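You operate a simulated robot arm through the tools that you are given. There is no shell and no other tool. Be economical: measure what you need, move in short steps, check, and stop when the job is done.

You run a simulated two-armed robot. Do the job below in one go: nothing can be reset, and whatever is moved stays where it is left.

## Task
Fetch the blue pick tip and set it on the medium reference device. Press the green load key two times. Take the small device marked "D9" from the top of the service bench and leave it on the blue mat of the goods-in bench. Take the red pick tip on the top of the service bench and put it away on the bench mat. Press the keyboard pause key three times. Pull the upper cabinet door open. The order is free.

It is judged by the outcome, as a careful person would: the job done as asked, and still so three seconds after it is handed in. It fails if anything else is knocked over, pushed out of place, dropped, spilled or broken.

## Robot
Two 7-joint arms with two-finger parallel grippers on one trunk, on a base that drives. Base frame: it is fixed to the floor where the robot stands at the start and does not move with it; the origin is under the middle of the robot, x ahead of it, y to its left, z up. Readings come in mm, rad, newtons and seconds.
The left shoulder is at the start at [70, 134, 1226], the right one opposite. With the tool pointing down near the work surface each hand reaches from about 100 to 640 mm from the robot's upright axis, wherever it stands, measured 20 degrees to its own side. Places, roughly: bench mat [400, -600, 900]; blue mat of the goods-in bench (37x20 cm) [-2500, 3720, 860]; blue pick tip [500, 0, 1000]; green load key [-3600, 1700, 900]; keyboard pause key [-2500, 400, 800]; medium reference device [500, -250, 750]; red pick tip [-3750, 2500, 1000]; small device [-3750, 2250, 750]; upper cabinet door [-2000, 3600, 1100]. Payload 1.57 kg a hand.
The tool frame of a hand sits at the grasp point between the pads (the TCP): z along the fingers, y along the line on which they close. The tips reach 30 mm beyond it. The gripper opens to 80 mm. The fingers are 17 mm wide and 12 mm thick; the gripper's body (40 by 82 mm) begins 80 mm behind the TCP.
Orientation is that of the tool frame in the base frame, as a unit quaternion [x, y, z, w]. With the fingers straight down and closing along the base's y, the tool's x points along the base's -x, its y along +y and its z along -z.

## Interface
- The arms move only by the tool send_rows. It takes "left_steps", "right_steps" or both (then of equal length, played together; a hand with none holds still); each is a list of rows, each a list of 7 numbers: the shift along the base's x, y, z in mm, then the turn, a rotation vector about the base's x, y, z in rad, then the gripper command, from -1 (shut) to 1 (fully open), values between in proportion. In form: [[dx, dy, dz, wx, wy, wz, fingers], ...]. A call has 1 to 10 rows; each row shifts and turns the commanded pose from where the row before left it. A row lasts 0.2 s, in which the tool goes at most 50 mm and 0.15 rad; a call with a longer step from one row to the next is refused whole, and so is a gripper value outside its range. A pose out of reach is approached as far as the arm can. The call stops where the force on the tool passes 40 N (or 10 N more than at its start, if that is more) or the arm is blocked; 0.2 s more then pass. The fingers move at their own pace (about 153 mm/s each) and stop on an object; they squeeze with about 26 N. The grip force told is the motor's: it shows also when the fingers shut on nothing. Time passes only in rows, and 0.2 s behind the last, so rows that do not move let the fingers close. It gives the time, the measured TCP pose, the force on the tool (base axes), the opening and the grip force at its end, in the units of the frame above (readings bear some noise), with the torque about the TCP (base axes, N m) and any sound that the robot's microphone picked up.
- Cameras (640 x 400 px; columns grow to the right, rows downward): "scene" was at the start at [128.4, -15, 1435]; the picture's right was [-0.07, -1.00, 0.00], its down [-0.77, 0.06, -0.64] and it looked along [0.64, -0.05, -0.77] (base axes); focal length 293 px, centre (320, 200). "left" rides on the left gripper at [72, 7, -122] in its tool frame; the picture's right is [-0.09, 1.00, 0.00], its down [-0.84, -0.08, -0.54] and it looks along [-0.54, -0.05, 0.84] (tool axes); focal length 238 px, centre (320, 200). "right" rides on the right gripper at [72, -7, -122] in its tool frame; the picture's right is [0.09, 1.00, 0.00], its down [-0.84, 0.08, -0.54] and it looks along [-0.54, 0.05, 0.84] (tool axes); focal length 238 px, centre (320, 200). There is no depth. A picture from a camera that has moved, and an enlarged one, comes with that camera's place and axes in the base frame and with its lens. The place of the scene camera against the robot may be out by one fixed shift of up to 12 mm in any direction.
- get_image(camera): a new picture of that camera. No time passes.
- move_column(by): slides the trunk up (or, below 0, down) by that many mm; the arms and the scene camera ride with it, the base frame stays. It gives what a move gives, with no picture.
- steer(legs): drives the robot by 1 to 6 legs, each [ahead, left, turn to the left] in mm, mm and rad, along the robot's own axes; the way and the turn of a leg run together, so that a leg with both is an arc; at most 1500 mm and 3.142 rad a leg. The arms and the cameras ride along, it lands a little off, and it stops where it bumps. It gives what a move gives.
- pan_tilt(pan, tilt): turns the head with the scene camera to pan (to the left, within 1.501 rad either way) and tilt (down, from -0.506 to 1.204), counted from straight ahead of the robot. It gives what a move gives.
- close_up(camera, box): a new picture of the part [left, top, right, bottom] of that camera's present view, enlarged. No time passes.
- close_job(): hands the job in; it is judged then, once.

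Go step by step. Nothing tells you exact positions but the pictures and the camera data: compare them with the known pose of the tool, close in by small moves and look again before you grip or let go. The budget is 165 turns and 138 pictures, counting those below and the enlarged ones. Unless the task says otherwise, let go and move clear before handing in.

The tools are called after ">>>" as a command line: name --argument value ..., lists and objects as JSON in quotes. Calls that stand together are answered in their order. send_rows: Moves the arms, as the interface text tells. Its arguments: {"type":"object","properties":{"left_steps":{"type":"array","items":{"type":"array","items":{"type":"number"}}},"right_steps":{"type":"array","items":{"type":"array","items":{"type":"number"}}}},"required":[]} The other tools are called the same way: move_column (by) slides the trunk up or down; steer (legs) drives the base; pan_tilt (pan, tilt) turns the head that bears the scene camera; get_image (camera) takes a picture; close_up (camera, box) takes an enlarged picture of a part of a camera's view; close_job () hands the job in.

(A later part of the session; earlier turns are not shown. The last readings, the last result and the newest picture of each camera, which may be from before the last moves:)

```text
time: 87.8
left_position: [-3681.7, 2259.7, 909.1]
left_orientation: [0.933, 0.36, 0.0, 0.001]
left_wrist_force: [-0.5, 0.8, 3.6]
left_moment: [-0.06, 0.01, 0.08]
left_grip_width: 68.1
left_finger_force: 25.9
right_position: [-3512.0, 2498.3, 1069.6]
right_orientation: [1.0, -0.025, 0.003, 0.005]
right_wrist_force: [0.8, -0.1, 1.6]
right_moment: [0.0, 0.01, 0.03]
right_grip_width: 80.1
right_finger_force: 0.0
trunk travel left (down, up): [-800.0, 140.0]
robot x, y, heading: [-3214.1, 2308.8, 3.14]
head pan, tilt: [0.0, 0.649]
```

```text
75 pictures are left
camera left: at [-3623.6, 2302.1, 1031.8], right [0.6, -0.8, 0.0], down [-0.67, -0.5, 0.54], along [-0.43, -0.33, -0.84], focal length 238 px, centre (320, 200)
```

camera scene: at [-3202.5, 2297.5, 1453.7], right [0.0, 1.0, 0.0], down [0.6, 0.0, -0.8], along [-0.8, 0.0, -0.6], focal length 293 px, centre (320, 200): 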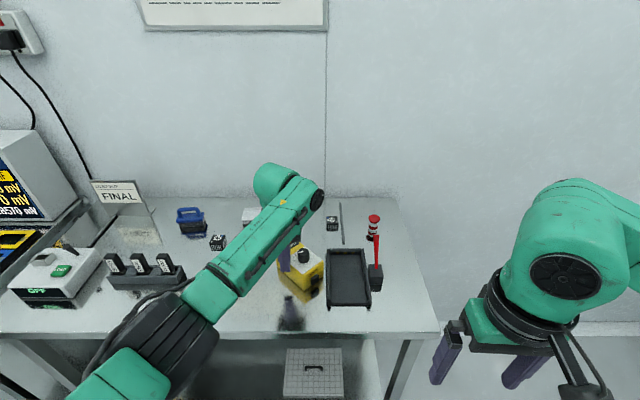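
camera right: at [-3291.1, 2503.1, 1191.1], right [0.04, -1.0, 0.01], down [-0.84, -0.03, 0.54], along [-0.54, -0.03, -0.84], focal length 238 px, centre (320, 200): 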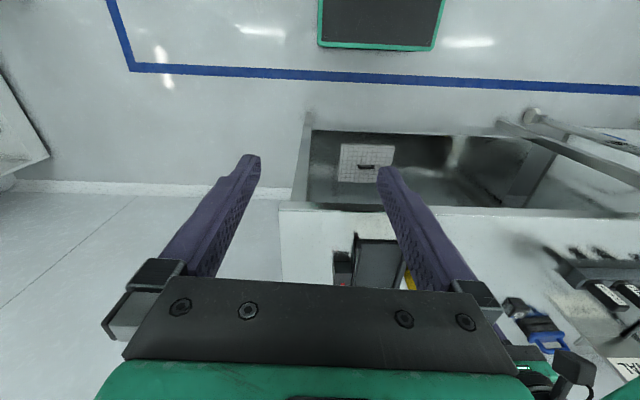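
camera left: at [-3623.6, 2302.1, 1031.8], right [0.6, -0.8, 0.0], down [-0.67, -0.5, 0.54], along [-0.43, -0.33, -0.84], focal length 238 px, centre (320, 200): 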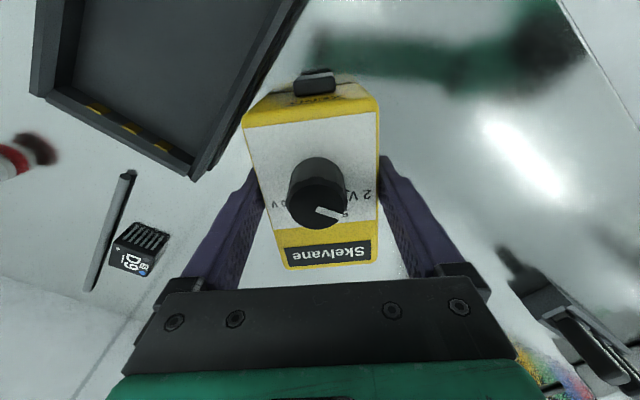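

Gripped (68 mm). Now lift slightly, turn back square and carry to the original spot near (-3661, 2139).

>>> send_rows --left_steps '[[0, 0, 6, 0, 0, 0, -0.5], [0, 0, 9, 0, 0, 0, -0.5], [3, -15, 0, 0, 0, -0.12, -0.5], [3, -20, 0, 0, 0, -0.13, -0.5], [3, -20, 0, 0, 0, -0.13, -0.5], [3, -20, 0, 0, 0, -0.13, -0.5], [3, -20, 0, 0, 0, -0.13, -0.5], [3, -15, 0, 0, 0, -0.1, -0.5], [3, -10, 0, 0, 0, 0, -0.5]]'

>>> get_image --camera "left"

>>> get_image --camera "scene"

```text
time: 89.8
left_position: [-3659.6, 2139.3, 925.0]
left_orientation: [1.0, -0.003, 0.0, 0.0]
left_wrist_force: [-0.3, -0.2, -3.4]
left_moment: [0.01, 0.01, 0.01]
left_grip_width: 68.1
left_finger_force: 26.2
right_position: [-3511.2, 2497.2, 1069.4]
right_orientation: [1.0, -0.025, 0.003, 0.004]
right_wrist_force: [0.3, 0.2, 0.0]
right_moment: [-0.02, 0.01, 0.02]
right_grip_width: 80.1
right_finger_force: 0.2
trunk travel left (down, up): [-800.0, 140.0]
robot x, y, heading: [-3218.2, 2308.6, 3.141]
head pan, tilt: [0.0, 0.649]
```

```text
74 pictures are left
camera left: at [-3588.0, 2131.1, 1047.0], right [-0.1, -1.0, 0.0], down [-0.84, 0.08, 0.54], along [-0.54, 0.05, -0.84], focal length 238 px, centre (320, 200)
```

left: 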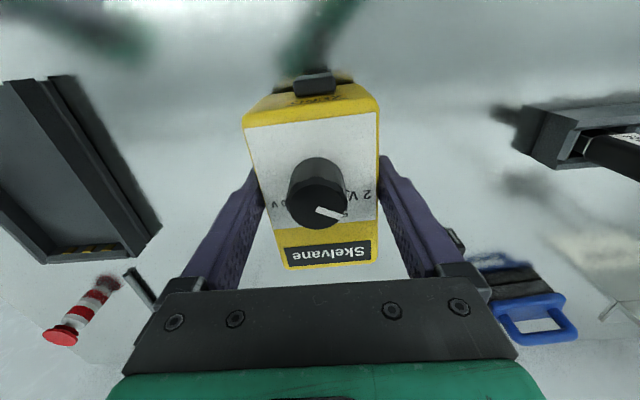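

```text
73 pictures are left
camera scene: at [-3351.7, 2296.8, 1453.7], right [0.0, 1.0, 0.0], down [0.6, 0.0, -0.8], along [-0.8, 0.0, -0.6], focal length 293 px, centre (320, 200)
```

scene: 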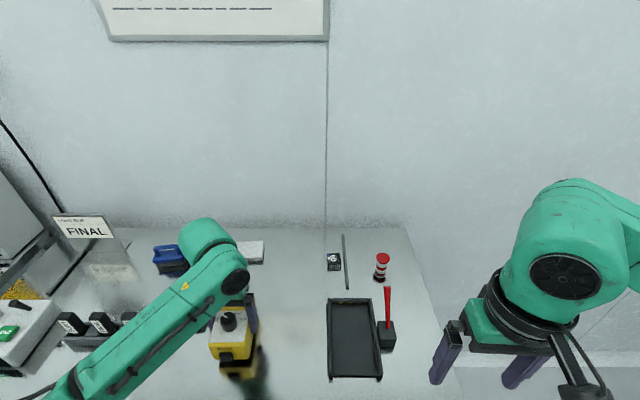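

Lower until contact and release.

>>> send_rows --left_steps '[[-1, 0, -8, 0, 0, 0, -0.5], [0, 0, -4, 0, 0, 0, -0.5], [0, 0, -2, 0, 0, 0, -0.5], [0, 0, -2, 0, 0, 0, -0.5], [0, 0, 0, 0, 0, 0, 0.75], [0, 0, 0, 0, 0, 0, 1], [0, 0, 0, 0, 0, 0, 1], [0, 0, 15, 0, 0, 0, 1], [0, 0, 40, 0, 0, 0, 1], [0, 0, 45, 0, 0, 0, 1]]'

>>> get_image --camera "left"

```text
time: 92.0
left_position: [-3660.6, 2139.5, 1007.8]
left_orientation: [1.0, -0.002, 0.0, 0.001]
left_wrist_force: [-0.1, 0.6, 0.4]
left_moment: [-0.03, 0.03, -0.03]
left_grip_width: 79.8
left_finger_force: 0.0
right_position: [-3511.9, 2497.7, 1069.8]
right_orientation: [1.0, -0.026, 0.003, 0.004]
right_wrist_force: [-1.0, -0.6, 0.0]
right_moment: [0.01, -0.01, 0.0]
right_grip_width: 80.1
right_finger_force: 0.0
trunk travel left (down, up): [-800.0, 140.0]
robot x, y, heading: [-3216.3, 2307.7, 3.146]
head pan, tilt: [0.0, 0.649]
```

```text
72 pictures are left
camera left: at [-3587.6, 2131.3, 1130.5], right [-0.1, -1.0, 0.0], down [-0.84, 0.08, 0.54], along [-0.54, 0.05, -0.84], focal length 238 px, centre (320, 200)
```

left: 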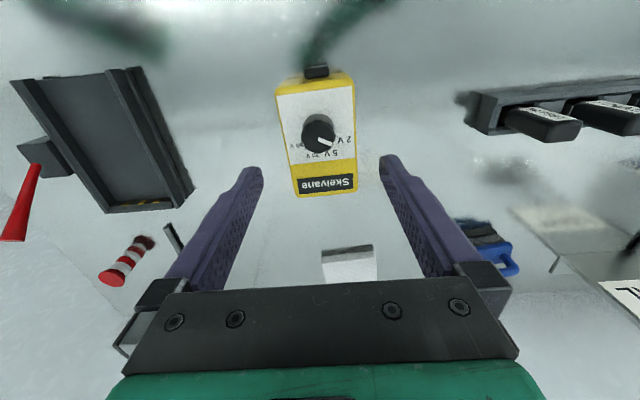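

Box replaced. I'll raise and retract the left arm, then return to the earlier viewpoint to verify the box location.

>>> send_rows --left_steps '[[0, 0, 45, 0, 0, 0, 1], [0, 0, 45, 0, 0, 0, 1], [45, 0, 10, 0, 0, 0, 1], [45, 0, 10, 0, 0, 0, 1], [45, -20, 0, 0, 0, 0, 1], [30, -35, 0, 0, 0, 0, 1]]'

```text
time: 93.4
left_position: [-3539.2, 2123.4, 1118.5]
left_orientation: [1.0, -0.002, 0.0, 0.001]
left_wrist_force: [-0.6, 0.6, 1.0]
left_moment: [-0.01, -0.02, 0.01]
left_grip_width: 80.0
left_finger_force: 0.0
left hand out of reach, approached as far as the arm can: row 5, 6
right_position: [-3511.9, 2499.4, 1069.0]
right_orientation: [1.0, -0.026, 0.004, 0.004]
right_wrist_force: [0.5, -0.8, -0.1]
right_moment: [-0.02, -0.01, 0.0]
right_grip_width: 80.2
right_finger_force: 0.0
trunk travel left (down, up): [-800.0, 140.0]
robot x, y, heading: [-3215.5, 2304.4, 3.138]
head pan, tilt: [0.0, 0.649]
```

>>> steer --legs '[[150, 0, 0], [-300, 0, 0], [0, 513, 0]]'

>>> pan_tilt --pan 0.15 --tilt 0.75

>>> get_image --camera "scene"

```text
time: 95.0
left_position: [-3665.2, 2121.5, 1118.8]
left_orientation: [1.0, -0.001, -0.002, 0.001]
left_wrist_force: [0.4, -0.2, 0.0]
left_moment: [0.0, 0.04, 0.01]
left_grip_width: 80.1
left_finger_force: 0.1
right_position: [-3638.8, 2497.9, 1069.5]
right_orientation: [1.0, -0.025, 0.003, 0.004]
right_wrist_force: [0.7, 0.0, 0.1]
right_moment: [-0.02, 0.0, 0.0]
right_grip_width: 79.8
right_finger_force: 0.1
trunk travel left (down, up): [-800.0, 140.0]
robot x, y, heading: [-3342.6, 2307.6, 3.14]
head pan, tilt: [0.0, 0.649]
stopped in leg 1: the robot was blocked; the commanded pose is now the measured one
```

```text
time: 95.7
left_position: [-3664.7, 2123.4, 1119.3]
left_orientation: [1.0, -0.002, -0.001, 0.001]
left_wrist_force: [0.0, 0.3, -0.7]
left_moment: [-0.02, 0.04, -0.03]
left_grip_width: 79.9
left_finger_force: 0.1
right_position: [-3638.5, 2498.1, 1070.2]
right_orientation: [1.0, -0.026, 0.003, 0.004]
right_wrist_force: [-0.8, 0.2, -0.7]
right_moment: [0.02, 0.01, 0.02]
right_grip_width: 80.1
right_finger_force: 0.1
trunk travel left (down, up): [-800.0, 140.0]
robot x, y, heading: [-3343.5, 2308.2, 3.139]
head pan, tilt: [0.15, 0.75]
```

```text
71 pictures are left
camera scene: at [-3473.1, 2284.3, 1445.3], right [-0.15, 0.99, 0.0], down [0.67, 0.1, -0.73], along [-0.72, -0.11, -0.68], focal length 293 px, centre (320, 200)
```

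scene: 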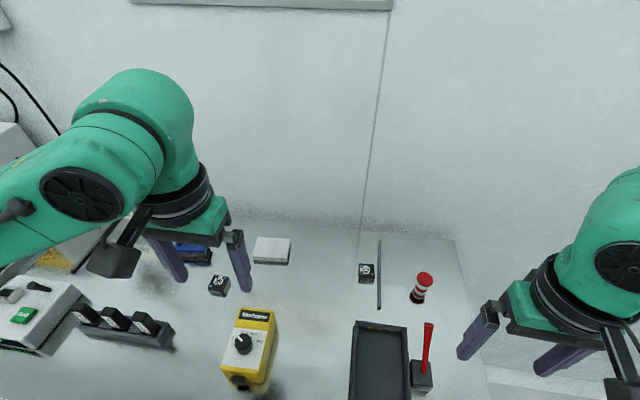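

I mistakenly included a forward leg and nudged the bench edge; nothing appears displaced. Back out and go to the viewpoint.

>>> steer --legs '[[-277, 0, 0], [0, 514, 0]]'

>>> get_image --camera "scene"

```text
time: 100.2
left_position: [-3385.3, 1607.2, 1119.4]
left_orientation: [1.0, 0.0, -0.001, 0.002]
left_wrist_force: [-0.3, -0.5, 0.2]
left_moment: [0.01, 0.04, 0.01]
left_grip_width: 79.6
left_finger_force: 0.0
right_position: [-3360.2, 1982.5, 1069.9]
right_orientation: [1.0, -0.024, 0.003, 0.005]
right_wrist_force: [-0.2, 0.1, -0.1]
right_moment: [-0.04, -0.03, 0.0]
right_grip_width: 79.9
right_finger_force: 0.0
trunk travel left (down, up): [-800.0, 140.0]
robot x, y, heading: [-3068.1, 1795.1, -3.142]
head pan, tilt: [0.15, 0.75]
```

```text
70 pictures are left
camera scene: at [-3195.1, 1770.6, 1445.1], right [-0.15, 0.99, 0.0], down [0.67, 0.1, -0.73], along [-0.72, -0.11, -0.68], focal length 293 px, centre (320, 200)
```

scene: 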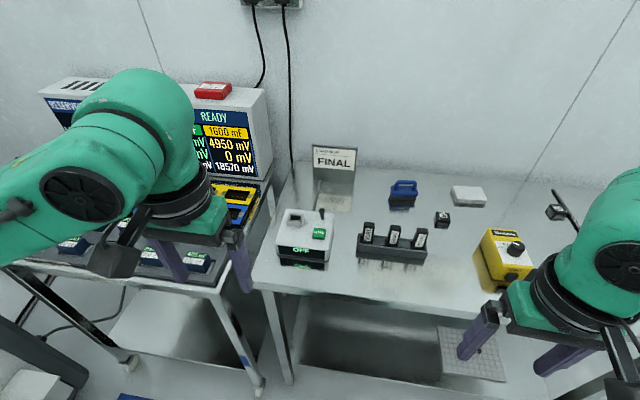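

The box matches its original place within a few mm. Now back to the right part of the bench: D9 near (-3840, 2342) and red tip near (-3800, 2454).

>>> steer --legs '[[0, -575, 0], [215, 0, 0]]'

>>> pan_tilt --pan 0.0 --tilt 0.75

>>> close_up --camera "scene" --box '[220, 180, 460, 330]'

```text
time: 104.8
left_position: [-3600.0, 2187.8, 1119.4]
left_orientation: [1.0, -0.002, -0.001, 0.001]
left_wrist_force: [0.2, -0.1, -0.7]
left_moment: [0.01, 0.01, 0.01]
left_grip_width: 79.9
left_finger_force: 0.1
right_position: [-3573.3, 2564.0, 1070.2]
right_orientation: [1.0, -0.026, 0.002, 0.004]
right_wrist_force: [0.2, -0.1, -0.4]
right_moment: [-0.01, 0.01, -0.01]
right_grip_width: 79.9
right_finger_force: 0.0
trunk travel left (down, up): [-800.0, 140.0]
robot x, y, heading: [-3285.5, 2369.8, -3.142]
head pan, tilt: [0.15, 0.75]
```

```text
time: 105.5
left_position: [-3602.9, 2187.0, 1117.5]
left_orientation: [1.0, -0.003, 0.0, 0.001]
left_wrist_force: [-0.1, 0.2, 0.5]
left_moment: [0.0, -0.03, 0.01]
left_grip_width: 79.9
left_finger_force: 0.1
right_position: [-3576.7, 2564.0, 1069.0]
right_orientation: [1.0, -0.025, 0.005, 0.005]
right_wrist_force: [-0.2, -0.2, 0.7]
right_moment: [-0.03, -0.04, -0.02]
right_grip_width: 79.8
right_finger_force: 0.1
trunk travel left (down, up): [-800.0, 140.0]
robot x, y, heading: [-3281.2, 2375.1, -3.144]
head pan, tilt: [0.0, 0.75]
```

```text
2.67 times, centred on (340, 255) of scene
camera zoom: at [-3412.2, 2362.8, 1445.0], right [0.0, 1.0, 0.0], down [0.68, 0.0, -0.73], along [-0.73, 0.0, -0.68], focal length 782 px, centre (267, 53)
```

zoom: 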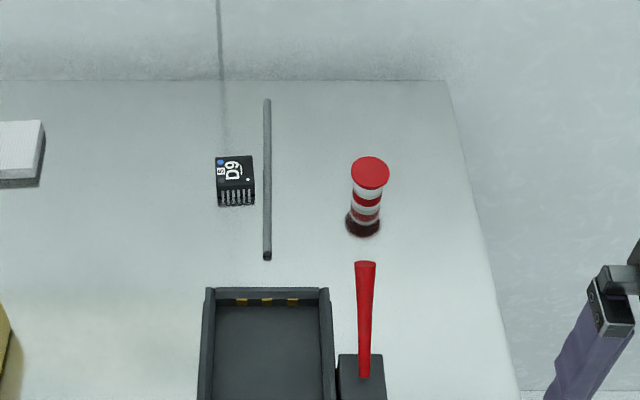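

D9 is confirmed; a rod lies 7 mm to its right, so I'll grip it front-to-back. Rotate the left gripper by -90° while moving toward it.

>>> send_rows --left_steps '[[-10, 10, 0, 0, 0, -0.149, 1], [-15, 14, 0, 0, 0, -0.149, 1], [-15, 14, 0, 0, 0, -0.149, 1], [-15, 14, 0, 0, 0, -0.149, 1], [-15, 14, 0, 0, 0, -0.149, 1], [-15, 14, 0, 0, 0, -0.149, 1], [-15, 14, 0, 0, 0, -0.149, 1], [-15, 14, 0, 0, 0, -0.149, 1], [-15, 14, 0, 0, 0, -0.149, 1], [-15, 14, 0, 0, 0, -0.149, 1]]'

>>> get_image --camera "left"

```text
time: 107.7
left_position: [-3746.5, 2323.9, 1119.4]
left_orientation: [0.733, -0.68, -0.001, 0.0]
left_wrist_force: [0.1, 0.4, 0.1]
left_moment: [-0.02, -0.02, -0.01]
left_grip_width: 80.3
left_finger_force: 0.1
right_position: [-3576.2, 2564.9, 1069.9]
right_orientation: [1.0, -0.025, 0.005, 0.004]
right_wrist_force: [0.1, -0.1, 0.4]
right_moment: [-0.01, 0.02, -0.01]
right_grip_width: 80.2
right_finger_force: 0.1
trunk travel left (down, up): [-800.0, 140.0]
robot x, y, heading: [-3281.8, 2373.4, -3.139]
head pan, tilt: [0.0, 0.75]
```

```text
68 pictures are left
camera left: at [-3748.5, 2251.7, 1241.9], right [-1.0, 0.02, 0.0], down [0.02, 0.84, 0.54], along [0.01, 0.54, -0.84], focal length 238 px, centre (320, 200)
```

left: 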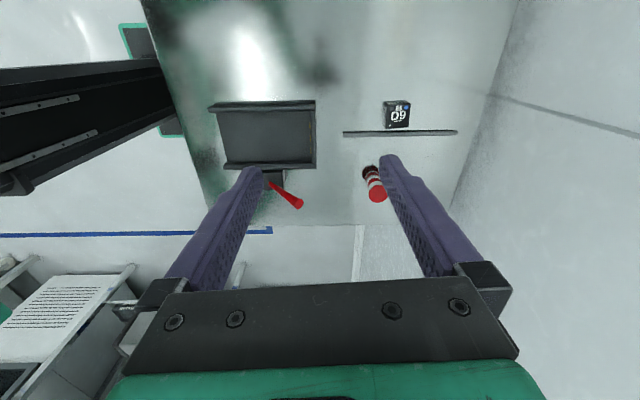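

D9 at (-3861, 2339). Move above it with partly-open fingers.

>>> send_rows --left_steps '[[-30, 5, -30, 0, 0, -0.07, 0.4], [-30, 5, -30, 0, 0, 0, 0.4], [-30, 5, -30, 0, 0, 0, 0.4], [-24, 0, -35, 0, 0, 0, 0.4], [0, 0, -35, 0, 0, 0, 0.4]]'

>>> get_image --camera "left"

>>> close_up --camera "scene" --box '[220, 180, 460, 330]'

```text
time: 108.9
left_position: [-3859.9, 2338.7, 957.1]
left_orientation: [0.709, -0.705, -0.001, 0.0]
left_wrist_force: [0.7, -0.2, -0.3]
left_moment: [0.0, 0.0, -0.01]
left_grip_width: 56.3
left_finger_force: 0.1
right_position: [-3575.3, 2563.4, 1070.0]
right_orientation: [1.0, -0.025, 0.005, 0.005]
right_wrist_force: [-0.2, -0.8, 0.0]
right_moment: [0.01, -0.02, -0.02]
right_grip_width: 80.0
right_finger_force: 0.1
trunk travel left (down, up): [-800.0, 140.0]
robot x, y, heading: [-3278.6, 2369.6, -3.139]
head pan, tilt: [0.0, 0.75]
```

```text
67 pictures are left
camera left: at [-3866.1, 2266.0, 1080.2], right [-1.0, 0.09, 0.0], down [0.07, 0.84, 0.54], along [0.04, 0.54, -0.84], focal length 238 px, centre (320, 200)
```

left: 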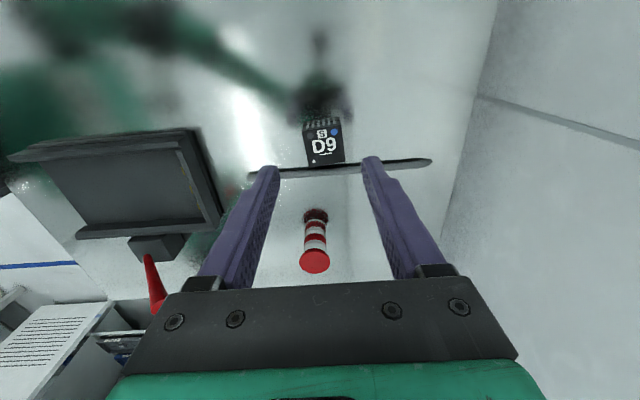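

```text
2.67 times, centred on (340, 255) of scene
camera zoom: at [-3411.9, 2362.7, 1445.1], right [0.0, 1.0, 0.0], down [0.68, 0.0, -0.73], along [-0.73, 0.0, -0.68], focal length 782 px, centre (267, 53)
```

zoom: 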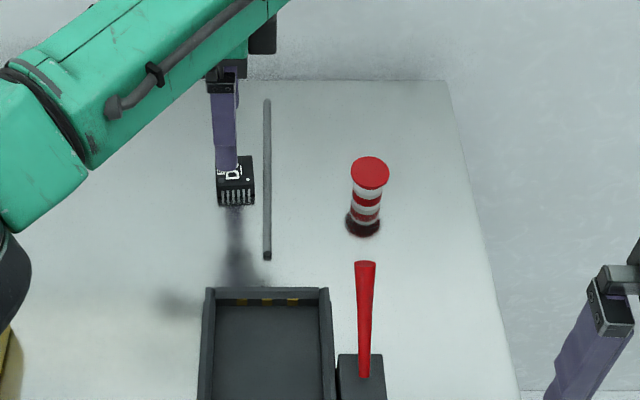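

>>> send_rows --left_steps '[[-3, 0, -20, 0, 0, 0, 0.4], [-1, 0, -20, 0, 0, 0, 0.4], [0, 0, -14, 0, 0, 0, 0.4]]'

>>> get_image --camera "left"

>>> close_up --camera "scene" --box '[260, 190, 380, 265]'

```text
time: 109.7
left_position: [-3862.5, 2336.6, 905.1]
left_orientation: [0.71, -0.704, -0.003, 0.001]
left_wrist_force: [-0.2, -0.4, -0.7]
left_moment: [0.0, 0.0, 0.04]
left_grip_width: 56.1
left_finger_force: 0.1
right_position: [-3575.3, 2564.6, 1069.6]
right_orientation: [1.0, -0.024, 0.003, 0.004]
right_wrist_force: [-0.4, -0.7, -0.3]
right_moment: [-0.01, 0.02, 0.03]
right_grip_width: 80.0
right_finger_force: 0.1
trunk travel left (down, up): [-800.0, 140.0]
robot x, y, heading: [-3278.1, 2374.0, -3.142]
head pan, tilt: [0.0, 0.75]
```

```text
65 pictures are left
camera left: at [-3868.8, 2264.5, 1027.7], right [-1.0, 0.08, 0.01], down [0.07, 0.84, 0.54], along [0.04, 0.54, -0.84], focal length 238 px, centre (320, 200)
```

left: 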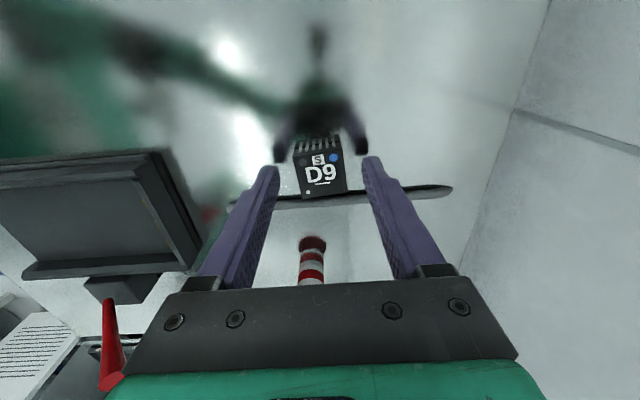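

```text
5.33 times, centred on (320, 228) of scene
camera zoom: at [-3411.5, 2362.3, 1445.1], right [0.0, 1.0, 0.0], down [0.68, 0.0, -0.73], along [-0.73, 0.0, -0.68], focal length 1565 px, centre (320, 53)
```

zoom: 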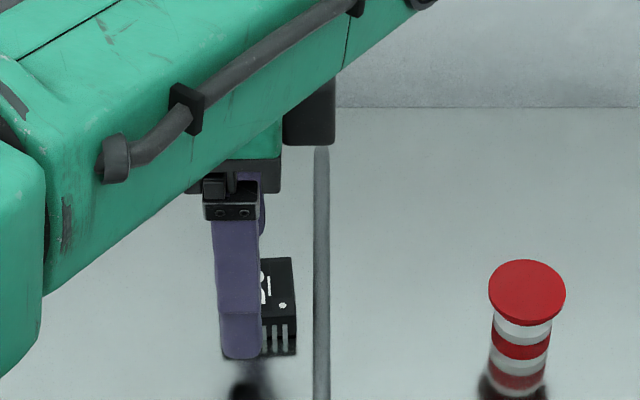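

Aligned. Lower slightly and grip.

>>> send_rows --left_steps '[[0, 0, -4, 0, 0, 0, 0.4], [0, 0, -3, 0, 0, 0, 0.4], [0, 0, 0, 0, 0, 0, 0.1], [0, 0, 0, 0, 0, 0, -0.2], [0, 0, 0, 0, 0, 0, -1], [0, 0, 0, 0, 0, 0, -1]]'

>>> get_image --camera "left"

```text
time: 111.1
left_position: [-3861.4, 2338.6, 900.5]
left_orientation: [0.71, -0.704, -0.001, -0.001]
left_wrist_force: [-0.4, 0.3, 0.4]
left_moment: [0.02, 0.02, -0.02]
left_grip_width: 34.7
left_finger_force: 26.2
left hand out of reach, approached as far as the arm can: row 2
right_position: [-3576.6, 2565.2, 1069.8]
right_orientation: [1.0, -0.024, 0.003, 0.005]
right_wrist_force: [-0.2, 0.3, 0.0]
right_moment: [-0.04, 0.02, 0.02]
right_grip_width: 80.0
right_finger_force: 0.0
trunk travel left (down, up): [-800.0, 140.0]
robot x, y, heading: [-3281.7, 2372.2, -3.143]
head pan, tilt: [0.0, 0.75]
```

```text
63 pictures are left
camera left: at [-3867.3, 2265.3, 1023.5], right [-1.0, 0.08, 0.0], down [0.07, 0.84, 0.54], along [0.04, 0.54, -0.84], focal length 238 px, centre (320, 200)
```

left: 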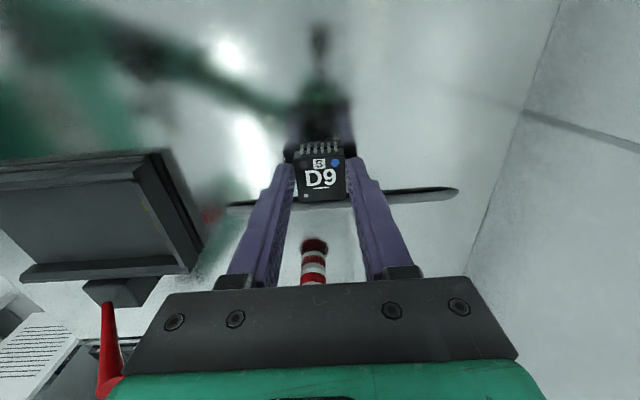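

D9 gripped. Lift and retract, turning the hand back.

>>> send_rows --left_steps '[[0, 0, 15, 0, 0, 0, -1], [0, 0, 30, 0, 0, 0, -1], [0, 0, 45, 0, 0, 0, -1], [10, 0, 45, 0, 0, 0, -1], [20, -10, 40, 0, 0, 0, -1], [25, -15, 20, 0, 0, 0.14, -1], [25, -15, 0, 0, 0, 0.14, -1], [25, -15, 0, 0, 0, 0.14, -1], [25, -15, 0, 0, 0, 0.14, -1], [25, -15, 0, 0, 0, 0.14, -1]]'

>>> get_image --camera "left"

```text
time: 113.3
left_position: [-3869.0, 2291.6, 1094.4]
left_orientation: [0.893, -0.451, -0.003, 0.0]
left_wrist_force: [-0.3, 0.6, -0.1]
left_moment: [-0.02, 0.01, -0.01]
left_grip_width: 35.0
left_finger_force: 25.8
left hand out of reach, approached as far as the arm can: row 3, 4, 5, 6, 7, 8, 9, 10
right_position: [-3575.4, 2563.4, 1069.4]
right_orientation: [1.0, -0.025, 0.003, 0.004]
right_wrist_force: [0.7, 0.4, -0.2]
right_moment: [0.01, 0.0, 0.02]
right_grip_width: 79.9
right_finger_force: 0.1
trunk travel left (down, up): [-800.0, 140.0]
robot x, y, heading: [-3281.1, 2369.7, -3.143]
head pan, tilt: [0.0, 0.75]
```

```text
62 pictures are left
camera left: at [-3830.8, 2228.0, 1217.3], right [-0.86, -0.52, 0.0], down [-0.43, 0.72, 0.54], along [-0.29, 0.46, -0.84], focal length 238 px, centre (320, 200)
```

left: 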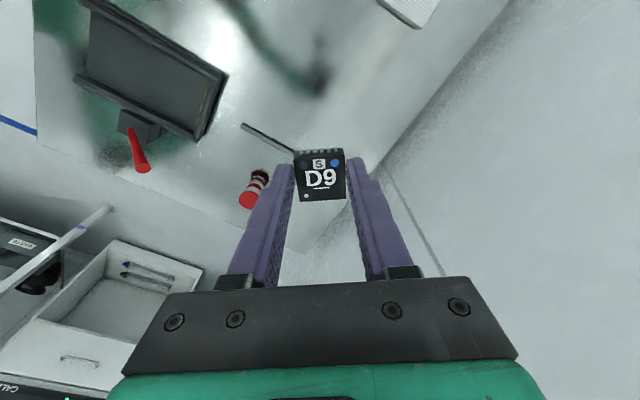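

>>> send_rows --left_steps '[[20, -5, 10, 0, 0, 0.14, -1], [20, -10, 0, 0, 0, 0.14, -1], [20, -10, 0, 0, 0, 0.14, -1], [20, -10, 0, 0, 0, 0.14, -1], [20, -10, 0, 0, 0, 0.14, -1], [20, -10, 0, 0, 0, 0.1, -1]]'

```text
time: 114.7
left_position: [-3856.6, 2197.8, 1134.1]
left_orientation: [0.987, -0.157, -0.039, 0.005]
left_wrist_force: [0.4, 1.3, -0.3]
left_moment: [0.02, -0.02, 0.0]
left_grip_width: 34.8
left_finger_force: 25.9
left hand out of reach, approached as far as the arm can: row 1, 2, 3, 4, 5, 6
right_position: [-3574.1, 2562.8, 1069.4]
right_orientation: [1.0, -0.025, 0.003, 0.003]
right_wrist_force: [-0.4, -0.9, 0.3]
right_moment: [0.04, 0.03, -0.01]
right_grip_width: 80.0
right_finger_force: 0.0
trunk travel left (down, up): [-800.0, 140.0]
robot x, y, heading: [-3279.4, 2373.0, 3.142]
head pan, tilt: [0.0, 0.75]
```

>>> send_rows --left_steps '[[25, 0, -20, 0, 0, 0, -1], [25, 0, -20, 0, 0, 0, -1], [25, 0, -10, 0, 0, 0, -1], [25, 0, 0, 0, 0, 0, -1], [0, 0, 0, 0, 0, 0, -1], [0, 0, 0, 0, 0, 0, -1]]'

>>> get_image --camera "scene"

```text
time: 116.1
left_position: [-3837.4, 2173.2, 1064.5]
left_orientation: [0.987, -0.158, -0.04, 0.005]
left_wrist_force: [0.3, 0.4, 0.2]
left_moment: [0.01, 0.01, 0.01]
left_grip_width: 34.9
left_finger_force: 25.9
left hand out of reach, approached as far as the arm can: row 1, 2, 3, 4
right_position: [-3576.4, 2564.0, 1069.2]
right_orientation: [1.0, -0.025, 0.003, 0.004]
right_wrist_force: [0.6, 0.1, 0.3]
right_moment: [0.04, 0.0, -0.02]
right_grip_width: 80.0
right_finger_force: 0.2
trunk travel left (down, up): [-800.0, 140.0]
robot x, y, heading: [-3279.9, 2375.1, -3.143]
head pan, tilt: [0.0, 0.75]
```

```text
61 pictures are left
camera scene: at [-3411.7, 2363.0, 1445.1], right [0.0, 1.0, 0.0], down [0.68, 0.0, -0.73], along [-0.73, 0.0, -0.68], focal length 293 px, centre (320, 200)
```

scene: 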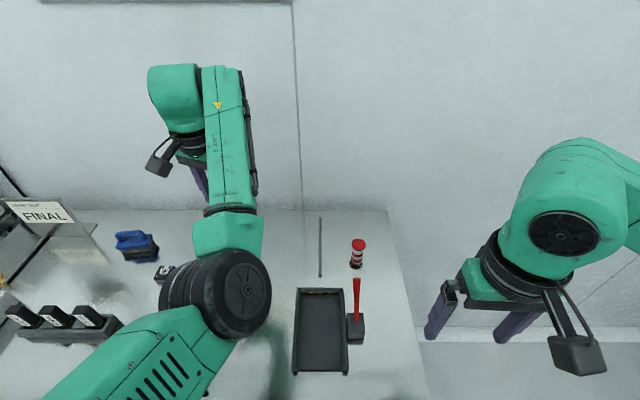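

>>> send_rows --left_steps '[[20, 0, 0, 0, 0, 0, -1], [25, 0, 0, 0, 0, 0, -1], [30, 0, 0, 0, 0, 0, -1], [30, 0, 0, 0, 0, 0, -1]]'

```text
time: 117.1
left_position: [-3807.2, 2140.8, 1028.7]
left_orientation: [0.987, -0.158, -0.041, 0.005]
left_wrist_force: [-0.5, -0.6, -0.3]
left_moment: [0.01, 0.0, -0.01]
left_grip_width: 34.8
left_finger_force: 25.6
left hand out of reach, approached as far as the arm can: row 1, 2, 3, 4
right_position: [-3575.3, 2563.7, 1070.5]
right_orientation: [1.0, -0.025, 0.004, 0.004]
right_wrist_force: [0.1, -0.2, 0.3]
right_moment: [-0.02, 0.01, 0.01]
right_grip_width: 80.2
right_finger_force: 0.1
trunk travel left (down, up): [-800.0, 140.0]
robot x, y, heading: [-3278.9, 2374.4, -3.139]
head pan, tilt: [0.0, 0.75]
```

>>> send_rows --left_steps '[[0, 0, 0, 0, 0, -0.14, -1], [0, 0, 0, 0, 0, -0.14, -1], [20, 0, 0, 0, 0, -0.14, -1], [30, 0, 10, 0, 0, 0, -1], [30, 0, 10, 0, 0, 0, -1], [30, 0, 0, 0, 0, 0, -1]]'

```text
time: 118.5
left_position: [-3772.3, 2097.9, 1003.5]
left_orientation: [0.932, -0.36, -0.041, -0.002]
left_wrist_force: [-0.6, -0.4, -0.6]
left_moment: [-0.01, 0.04, 0.0]
left_grip_width: 34.6
left_finger_force: 26.4
left hand out of reach, approached as far as the arm can: row 3, 4, 5, 6
right_position: [-3575.4, 2563.3, 1070.6]
right_orientation: [1.0, -0.025, 0.003, 0.003]
right_wrist_force: [-0.3, -0.4, 0.5]
right_moment: [0.0, 0.0, 0.02]
right_grip_width: 80.0
right_finger_force: 0.1
trunk travel left (down, up): [-800.0, 140.0]
robot x, y, heading: [-3276.5, 2374.3, -3.145]
head pan, tilt: [0.0, 0.75]
```

>>> send_rows --left_steps '[[0, 20, 20, 0, 0, 0, -1], [0, 25, 20, 0, 0, 0, -1], [0, 25, 20, 0, 0, 0, -1], [0, 25, 20, 0, 0, 0, -1]]'

>>> get_image --camera "scene"

```text
time: 119.5
left_position: [-3832.7, 2166.3, 1055.8]
left_orientation: [0.932, -0.36, -0.039, -0.002]
left_wrist_force: [0.0, 0.1, -0.2]
left_moment: [-0.02, 0.04, -0.01]
left_grip_width: 34.7
left_finger_force: 26.1
left hand out of reach, approached as far as the arm can: row 1, 2, 3, 4
right_position: [-3576.3, 2565.7, 1069.3]
right_orientation: [1.0, -0.025, 0.004, 0.005]
right_wrist_force: [0.2, 0.4, 0.0]
right_moment: [0.03, -0.03, 0.01]
right_grip_width: 80.0
right_finger_force: 0.1
trunk travel left (down, up): [-800.0, 140.0]
robot x, y, heading: [-3282.5, 2375.4, -3.143]
head pan, tilt: [0.0, 0.75]
```

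```text
60 pictures are left
camera scene: at [-3411.9, 2363.8, 1445.1], right [0.0, 1.0, 0.0], down [0.68, 0.0, -0.73], along [-0.73, 0.0, -0.68], focal length 293 px, centre (320, 200)
```

scene: 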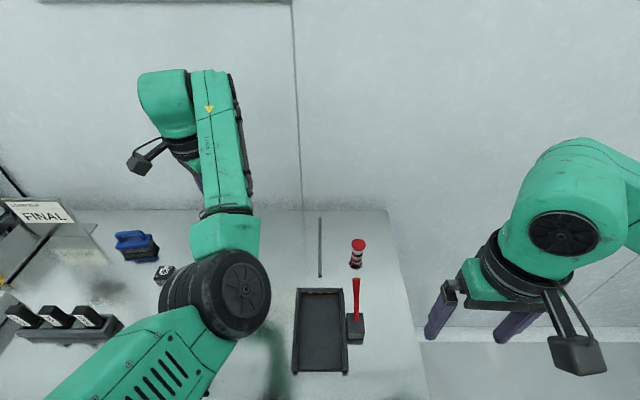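

The left arm has got into an awkward elbow posture near a joint limit. I'll retrace toward the posture at the lift point (hand yaw about -90°), then retract along the way it entered.

>>> send_rows --left_steps '[[-5, 20, 5, 0, 0, -0.13, -1], [-5, 20, 5, 0, 0, -0.13, -1], [-5, 20, 0, 0, 0, -0.13, -1], [-5, 20, 0, 0, 0, -0.13, -1], [-5, 20, 0, 0, 0, -0.13, -1], [-3, 20, 0, 0, 0, -0.13, -1], [0, 20, -10, 0, 0, 0, -1], [0, 20, -15, 0, 0, 0, -1], [0, 10, -15, 0, 0, 0, -1], [0, 0, 0, 0, 0, 0, -1]]'

```text
time: 121.7
left_position: [-3863.8, 2333.9, 1025.0]
left_orientation: [0.725, -0.687, -0.036, -0.019]
left_wrist_force: [0.1, -0.2, -0.7]
left_moment: [0.0, 0.01, 0.0]
left_grip_width: 34.9
left_finger_force: 25.7
left hand out of reach, approached as far as the arm can: row 2
right_position: [-3575.6, 2564.1, 1070.5]
right_orientation: [1.0, -0.026, 0.004, 0.004]
right_wrist_force: [0.5, 0.6, 0.4]
right_moment: [-0.03, 0.0, 0.01]
right_grip_width: 80.1
right_finger_force: 0.1
trunk travel left (down, up): [-800.0, 140.0]
robot x, y, heading: [-3280.5, 2373.5, -3.145]
head pan, tilt: [0.0, 0.75]
```

Reachable again. Now retract along the entry path keeping this yaw.

>>> send_rows --left_steps '[[20, 0, 0, 0, 0, 0, -1], [25, 0, 0, 0, 0, 0, -1], [25, 0, 10, 0, 0, 0, -1], [25, 0, 10, 0, 0, 0, -1], [25, 0, 10, 0, 0, 0, -1]]'

>>> get_image --camera "scene"

```text
time: 122.9
left_position: [-3822.1, 2348.5, 1013.0]
left_orientation: [0.728, -0.684, -0.038, -0.015]
left_wrist_force: [0.5, -0.6, 0.1]
left_moment: [-0.01, 0.02, 0.01]
left_grip_width: 34.8
left_finger_force: 25.9
left hand out of reach, approached as far as the arm can: row 2, 3, 4, 5
right_position: [-3575.8, 2563.9, 1070.0]
right_orientation: [1.0, -0.025, 0.004, 0.005]
right_wrist_force: [-0.4, -0.2, 0.9]
right_moment: [0.01, -0.01, 0.0]
right_grip_width: 80.1
right_finger_force: 0.0
trunk travel left (down, up): [-800.0, 140.0]
robot x, y, heading: [-3278.7, 2371.8, -3.139]
head pan, tilt: [0.0, 0.75]
```

```text
59 pictures are left
camera scene: at [-3411.4, 2363.0, 1445.1], right [0.0, 1.0, 0.0], down [0.68, 0.0, -0.73], along [-0.73, 0.0, -0.68], focal length 293 px, centre (320, 200)
```

scene: 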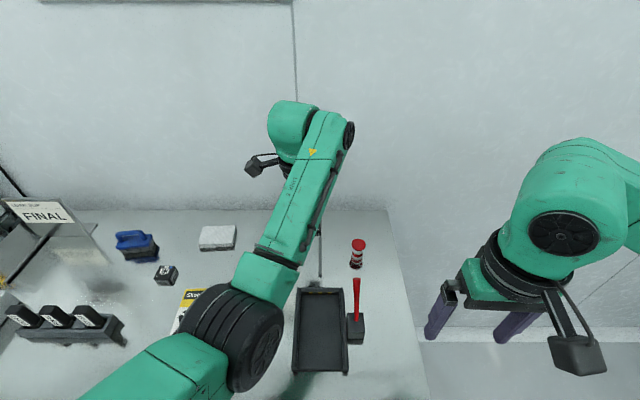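

>>> send_rows --left_steps '[[20, -5, 5, 0, 0, 0, -1], [25, -5, 5, 0, 0, 0, -1], [25, -5, 5, 0, 0, 0, -1], [25, -5, 5, 0, 0, 0, -1]]'

```text
time: 124.1
left_position: [-3808.5, 2326.4, 985.5]
left_orientation: [0.74, -0.672, -0.034, 0.002]
left_wrist_force: [-0.1, -0.5, -0.8]
left_moment: [0.0, 0.0, -0.02]
left_grip_width: 34.7
left_finger_force: 26.2
left hand out of reach, approached as far as the arm can: row 1, 2, 3, 4
right_position: [-3576.7, 2564.5, 1069.8]
right_orientation: [1.0, -0.026, 0.004, 0.004]
right_wrist_force: [-0.6, -0.1, 0.1]
right_moment: [-0.01, 0.02, 0.0]
right_grip_width: 79.9
right_finger_force: 0.0
trunk travel left (down, up): [-800.0, 140.0]
robot x, y, heading: [-3280.6, 2368.6, -3.143]
head pan, tilt: [0.0, 0.75]
stopped in row 4 (left hand): the arm was blocked; the commanded pose is now the measured one
```

The left elbow seems jammed inward. I'll lift the hand a bit and back out into free space to sort out the posture.

>>> send_rows --left_steps '[[-5, 0, 15, 0, 0, 0, -1], [-5, 0, 15, 0, 0, 0, -1], [-5, 0, 15, 0, 0, 0, -1]]'

>>> steer --legs '[[-700, 0, 0]]'

>>> send_rows --left_steps '[[-30, -25, 10, 0, 0, 0.1, -1], [-30, -25, 10, 0, 0, 0.1, -1], [-30, -25, 10, 0, 0, 0.1, -1], [-30, -25, 10, 0, 0, 0.1, -1], [-20, -30, 0, 0, 0, 0.1, -1], [0, -40, 0, 0, 0, 0.1, -1], [0, -40, 0, 0, 0, 0.1, -1], [0, -40, 0, 0, 0, 0.1, -1]]'

>>> get_image --camera "scene"

```text
time: 124.9
left_position: [-3831.5, 2329.9, 1025.9]
left_orientation: [0.739, -0.673, -0.034, -0.001]
left_wrist_force: [-0.1, 0.4, 0.6]
left_moment: [0.0, -0.01, 0.04]
left_grip_width: 34.6
left_finger_force: 26.1
left hand out of reach, approached as far as the arm can: row 2, 3
right_position: [-3575.6, 2564.5, 1068.5]
right_orientation: [1.0, -0.024, 0.003, 0.005]
right_wrist_force: [0.1, 0.3, 0.5]
right_moment: [0.0, -0.04, 0.0]
right_grip_width: 79.7
right_finger_force: 0.0
trunk travel left (down, up): [-800.0, 140.0]
robot x, y, heading: [-3276.9, 2371.4, -3.136]
head pan, tilt: [0.0, 0.75]
```

```text
time: 128.8
left_position: [-3125.8, 2331.6, 1025.0]
left_orientation: [0.738, -0.674, -0.035, -0.001]
left_wrist_force: [-0.2, 0.1, -0.2]
left_moment: [0.03, -0.03, 0.02]
left_grip_width: 34.9
left_finger_force: 25.8
right_position: [-2872.0, 2564.1, 1068.6]
right_orientation: [1.0, -0.025, 0.004, 0.005]
right_wrist_force: [0.3, 0.2, -0.9]
right_moment: [-0.03, 0.0, -0.03]
right_grip_width: 80.2
right_finger_force: 0.1
trunk travel left (down, up): [-800.0, 140.0]
robot x, y, heading: [-2572.6, 2371.5, -3.14]
head pan, tilt: [0.0, 0.75]
```

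```text
time: 130.6
left_position: [-3185.5, 2039.6, 1065.5]
left_orientation: [0.943, -0.332, -0.032, 0.012]
left_wrist_force: [0.1, -0.3, -0.4]
left_moment: [0.04, -0.02, -0.02]
left_grip_width: 35.0
left_finger_force: 26.1
left hand out of reach, approached as far as the arm can: row 3, 4, 5, 7, 8
right_position: [-2870.5, 2564.4, 1069.5]
right_orientation: [1.0, -0.025, 0.003, 0.004]
right_wrist_force: [0.6, 0.0, 0.2]
right_moment: [0.02, 0.0, 0.01]
right_grip_width: 80.0
right_finger_force: 0.0
trunk travel left (down, up): [-800.0, 140.0]
robot x, y, heading: [-2572.4, 2370.8, -3.145]
head pan, tilt: [0.0, 0.75]
```

```text
58 pictures are left
camera scene: at [-2705.9, 2361.3, 1445.1], right [0.0, 1.0, 0.0], down [0.68, 0.0, -0.73], along [-0.73, 0.0, -0.68], focal length 293 px, centre (320, 200)
```

scene: 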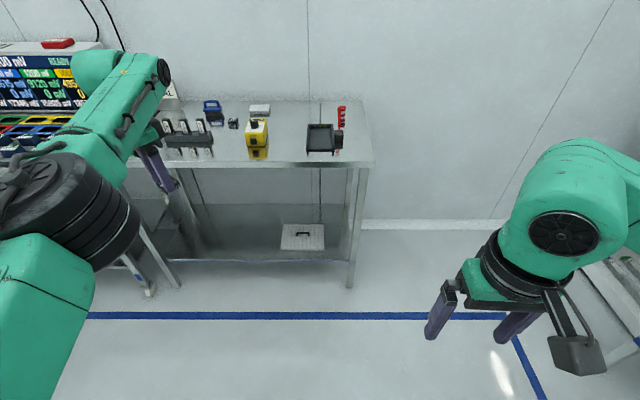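

The arm has swung out to the left. Now try retracting it in free space.

>>> send_rows --left_steps '[[30, 0, 0, 0, 0, 0.06, -1], [35, 5, 0, 0, 0, 0.06, -1], [40, 5, 0, 0, 0, 0.06, -1], [40, 5, 5, 0, 0, 0.06, -1], [40, 5, 5, 0, 0, 0.06, -1], [40, 5, 5, 0, 0, 0.06, -1], [40, 5, 5, 0, 0, 0.06, -1], [40, 5, 5, 0, 0, 0.06, -1]]'

>>> get_image --camera "scene"

```text
time: 132.4
left_position: [-3186.2, 2040.7, 1065.6]
left_orientation: [0.942, -0.333, -0.031, 0.013]
left_wrist_force: [0.1, 0.4, -1.3]
left_moment: [-0.01, -0.01, -0.05]
left_grip_width: 34.8
left_finger_force: 26.0
left hand out of reach, approached as far as the arm can: row 1, 2, 3, 4, 5, 6, 7, 8
right_position: [-2871.1, 2564.7, 1069.5]
right_orientation: [1.0, -0.024, 0.003, 0.004]
right_wrist_force: [0.1, 0.4, 0.5]
right_moment: [-0.03, 0.0, 0.04]
right_grip_width: 80.0
right_finger_force: 0.0
trunk travel left (down, up): [-800.0, 140.0]
robot x, y, heading: [-2574.1, 2372.6, -3.15]
head pan, tilt: [0.0, 0.75]
```

```text
57 pictures are left
camera scene: at [-2705.9, 2362.9, 1445.1], right [0.0, 1.0, 0.0], down [0.68, 0.0, -0.73], along [-0.73, 0.0, -0.68], focal length 293 px, centre (320, 200)
```

scene: 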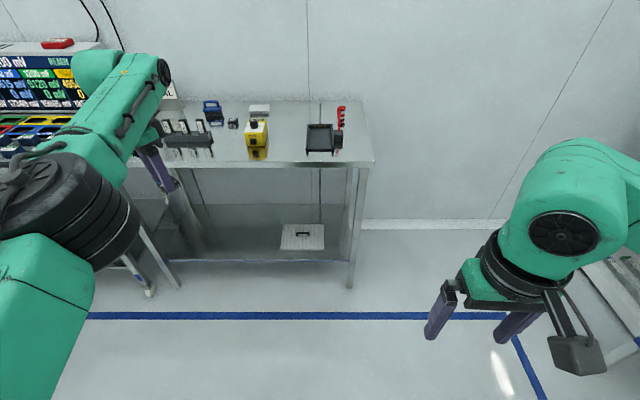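

>>> send_rows --left_steps '[[0, 0, -40, 0, 0, 0, -1], [0, 0, -40, 0, 0, 0, -1], [0, 0, -40, 0, 0, 0, -1], [0, 0, -40, 0, 0, 0, -1]]'

>>> send_rows --left_steps '[[20, 0, 0, 0, 0, 0, -1], [20, 0, 0, 0, 0, 0, -1], [30, 0, 0, 0, 0, 0, -1]]'

>>> send_rows --left_steps '[[0, 0, 0, 0, 0, -0.14, -1], [0, 0, 0, 0, 0, -0.14, -1], [20, 0, 0, 0, 0, 0, -1], [20, 0, 0, 0, 0, 0, -1], [30, 0, 0, 0, 0, 0, -1]]'

```text
time: 133.4
left_position: [-3177.0, 2043.9, 904.7]
left_orientation: [0.943, -0.332, -0.031, 0.014]
left_wrist_force: [0.5, -0.1, -0.8]
left_moment: [-0.04, -0.01, 0.02]
left_grip_width: 34.8
left_finger_force: 25.9
left hand out of reach, approached as far as the arm can: row 4
right_position: [-2870.2, 2564.2, 1068.5]
right_orientation: [1.0, -0.025, 0.004, 0.005]
right_wrist_force: [-0.5, -0.5, -1.0]
right_moment: [0.0, -0.04, -0.03]
right_grip_width: 80.2
right_finger_force: 0.0
trunk travel left (down, up): [-800.0, 140.0]
robot x, y, heading: [-2576.8, 2372.9, -3.137]
head pan, tilt: [0.0, 0.75]
```

```text
time: 134.2
left_position: [-3176.5, 2044.3, 905.3]
left_orientation: [0.942, -0.333, -0.032, 0.014]
left_wrist_force: [-0.3, 0.2, -0.1]
left_moment: [-0.02, 0.03, -0.02]
left_grip_width: 34.6
left_finger_force: 26.1
left hand out of reach, approached as far as the arm can: row 1, 2, 3
right_position: [-2870.3, 2565.8, 1069.7]
right_orientation: [1.0, -0.025, 0.003, 0.005]
right_wrist_force: [-0.3, -0.7, -0.7]
right_moment: [0.0, -0.04, 0.03]
right_grip_width: 79.9
right_finger_force: 0.0
trunk travel left (down, up): [-800.0, 140.0]
robot x, y, heading: [-2576.5, 2372.8, -3.141]
head pan, tilt: [0.0, 0.75]
```

```text
time: 135.4
left_position: [-3175.7, 2044.2, 906.8]
left_orientation: [0.887, -0.461, -0.033, 0.008]
left_wrist_force: [-0.1, 0.3, -0.3]
left_moment: [0.0, 0.01, -0.04]
left_grip_width: 34.8
left_finger_force: 26.2
left hand out of reach, approached as far as the arm can: row 3, 4, 5
right_position: [-2869.7, 2564.7, 1069.3]
right_orientation: [1.0, -0.025, 0.003, 0.005]
right_wrist_force: [-0.2, -0.1, 0.0]
right_moment: [-0.01, -0.03, 0.02]
right_grip_width: 80.1
right_finger_force: 0.1
trunk travel left (down, up): [-800.0, 140.0]
robot x, y, heading: [-2574.9, 2372.4, -3.142]
head pan, tilt: [0.0, 0.75]
```

Retraction is limited by the wrist bend. I'll let the hand pitch forward, retract, then level it again.

>>> send_rows --left_steps '[[0, 0, 10, 0, 0.14, 0, -1], [0, 0, 10, 0, 0.14, 0, -1], [10, 0, 20, 0, 0.14, 0, -1], [20, 0, 20, 0, 0.14, 0, -1], [30, 0, 20, 0, 0.14, 0, -1], [40, 0, 20, 0, 0, 0, -1], [40, 0, 0, 0, 0, 0, -1], [40, 0, 0, 0, 0, 0, -1], [40, 0, 0, 0, 0, 0, -1]]'

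>>> get_image --camera "scene"

```text
time: 137.4
left_position: [-3226.7, 2062.7, 965.3]
left_orientation: [0.863, -0.486, -0.123, 0.056]
left_wrist_force: [0.2, 0.2, -0.6]
left_moment: [-0.02, -0.01, -0.02]
left_grip_width: 34.7
left_finger_force: 25.6
left hand out of reach, approached as far as the arm can: row 1, 2, 3, 4, 5, 6, 7, 8, 9
right_position: [-2870.1, 2564.7, 1070.0]
right_orientation: [1.0, -0.026, 0.004, 0.004]
right_wrist_force: [-0.4, -0.7, -0.5]
right_moment: [0.01, 0.02, 0.01]
right_grip_width: 79.9
right_finger_force: 0.1
trunk travel left (down, up): [-800.0, 140.0]
robot x, y, heading: [-2573.5, 2373.0, -3.142]
head pan, tilt: [0.0, 0.75]
```

```text
56 pictures are left
camera scene: at [-2705.9, 2363.0, 1445.1], right [0.0, 1.0, 0.0], down [0.68, 0.0, -0.73], along [-0.73, 0.0, -0.68], focal length 293 px, centre (320, 200)
```

scene: 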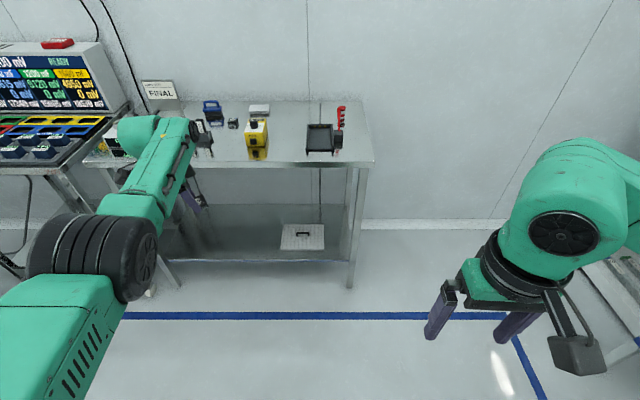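

The arm won't retract but moves freely in height, swing and yaw, which is enough. I'll level the hand and, with the arm as it is, take D9 to the goods-in bench.

>>> send_rows --left_steps '[[0, 0, 20, 0, -0.13, 0, -1], [0, 0, 20, 0, -0.14, 0, -1], [0, 0, 20, 0, 0, 0, -1], [0, 0, 20, 0, 0, 0, -1]]'

>>> pan_tilt --pan -1.2 --tilt 0.35

>>> get_image --camera "scene"

```text
time: 138.4
left_position: [-3205.4, 2074.1, 1051.4]
left_orientation: [0.866, -0.496, -0.061, 0.021]
left_wrist_force: [0.5, 0.3, 0.0]
left_moment: [-0.01, 0.01, -0.01]
left_grip_width: 34.7
left_finger_force: 25.9
left hand out of reach, approached as far as the arm can: row 1, 2
right_position: [-2870.2, 2564.0, 1069.5]
right_orientation: [1.0, -0.026, 0.003, 0.004]
right_wrist_force: [-0.6, 0.6, 1.2]
right_moment: [-0.01, 0.07, 0.02]
right_grip_width: 80.3
right_finger_force: 0.1
trunk travel left (down, up): [-800.0, 140.0]
robot x, y, heading: [-2576.5, 2371.4, -3.145]
head pan, tilt: [0.0, 0.75]
```

```text
time: 139.8
left_position: [-3207.4, 2075.3, 1050.1]
left_orientation: [0.866, -0.496, -0.062, 0.021]
left_wrist_force: [0.1, -0.6, -1.5]
left_moment: [0.03, -0.01, 0.01]
left_grip_width: 34.8
left_finger_force: 25.9
right_position: [-2869.9, 2562.9, 1068.0]
right_orientation: [1.0, -0.026, 0.003, 0.004]
right_wrist_force: [-0.1, 0.4, -0.3]
right_moment: [0.0, -0.03, 0.0]
right_grip_width: 79.8
right_finger_force: 0.0
trunk travel left (down, up): [-800.0, 140.0]
robot x, y, heading: [-2572.0, 2374.3, -3.147]
head pan, tilt: [-1.201, 0.351]
```

```text
55 pictures are left
camera scene: at [-2656.8, 2449.7, 1480.7], right [0.93, 0.36, 0.0], down [0.12, -0.32, -0.94], along [-0.34, 0.88, -0.34], focal length 293 px, centre (320, 200)
```

scene: 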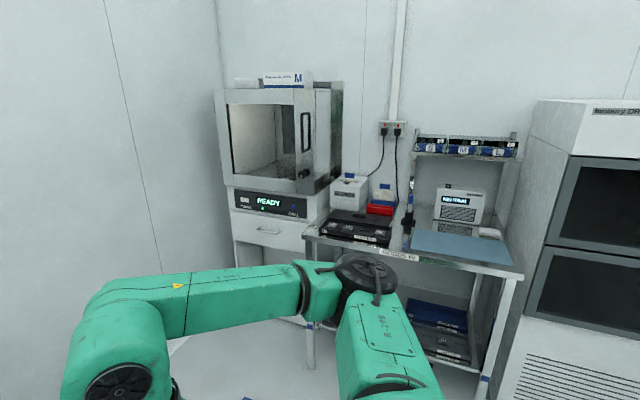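

Goods-in bench with the blue mat and the tall cabinet (two dark doors) are to the north. Turn to face +y and approach.

>>> steer --legs '[[0, 0, -1.566], [400, -370, 0]]'

>>> pan_tilt --pan 0.0 --tilt 0.5

>>> get_image --camera "scene"

```text
time: 146.7
left_position: [-2502.6, 3403.1, 1050.1]
left_orientation: [-0.262, 0.963, 0.058, 0.028]
left_wrist_force: [0.3, 0.2, -0.7]
left_moment: [0.03, -0.02, 0.0]
left_grip_width: 34.7
left_finger_force: 26.1
right_position: [-2013.2, 3069.5, 1070.9]
right_orientation: [-0.69, 0.724, 0.0, -0.006]
right_wrist_force: [0.8, 0.2, 0.9]
right_moment: [-0.02, 0.02, -0.01]
right_grip_width: 80.1
right_finger_force: 0.0
trunk travel left (down, up): [-800.0, 140.0]
robot x, y, heading: [-2201.4, 2772.9, 1.574]
head pan, tilt: [-1.201, 0.351]
```

```text
time: 148.1
left_position: [-2503.0, 3404.2, 1050.2]
left_orientation: [-0.262, 0.963, 0.058, 0.029]
left_wrist_force: [0.2, 0.5, 0.5]
left_moment: [-0.01, 0.0, -0.01]
left_grip_width: 34.9
left_finger_force: 26.3
right_position: [-2012.3, 3070.5, 1069.1]
right_orientation: [-0.69, 0.723, 0.0, -0.004]
right_wrist_force: [1.0, -0.3, -0.8]
right_moment: [-0.02, -0.01, -0.04]
right_grip_width: 80.1
right_finger_force: 0.0
trunk travel left (down, up): [-800.0, 140.0]
robot x, y, heading: [-2207.7, 2771.3, 1.573]
head pan, tilt: [0.0, 0.499]
```

```text
54 pictures are left
camera scene: at [-2202.8, 2905.5, 1467.1], right [1.0, 0.0, 0.0], down [0.0, -0.48, -0.88], along [0.0, 0.88, -0.48], focal length 293 px, centre (320, 200)
```

scene: 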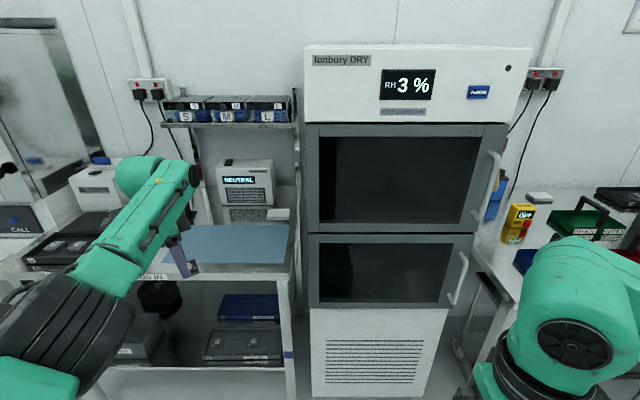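

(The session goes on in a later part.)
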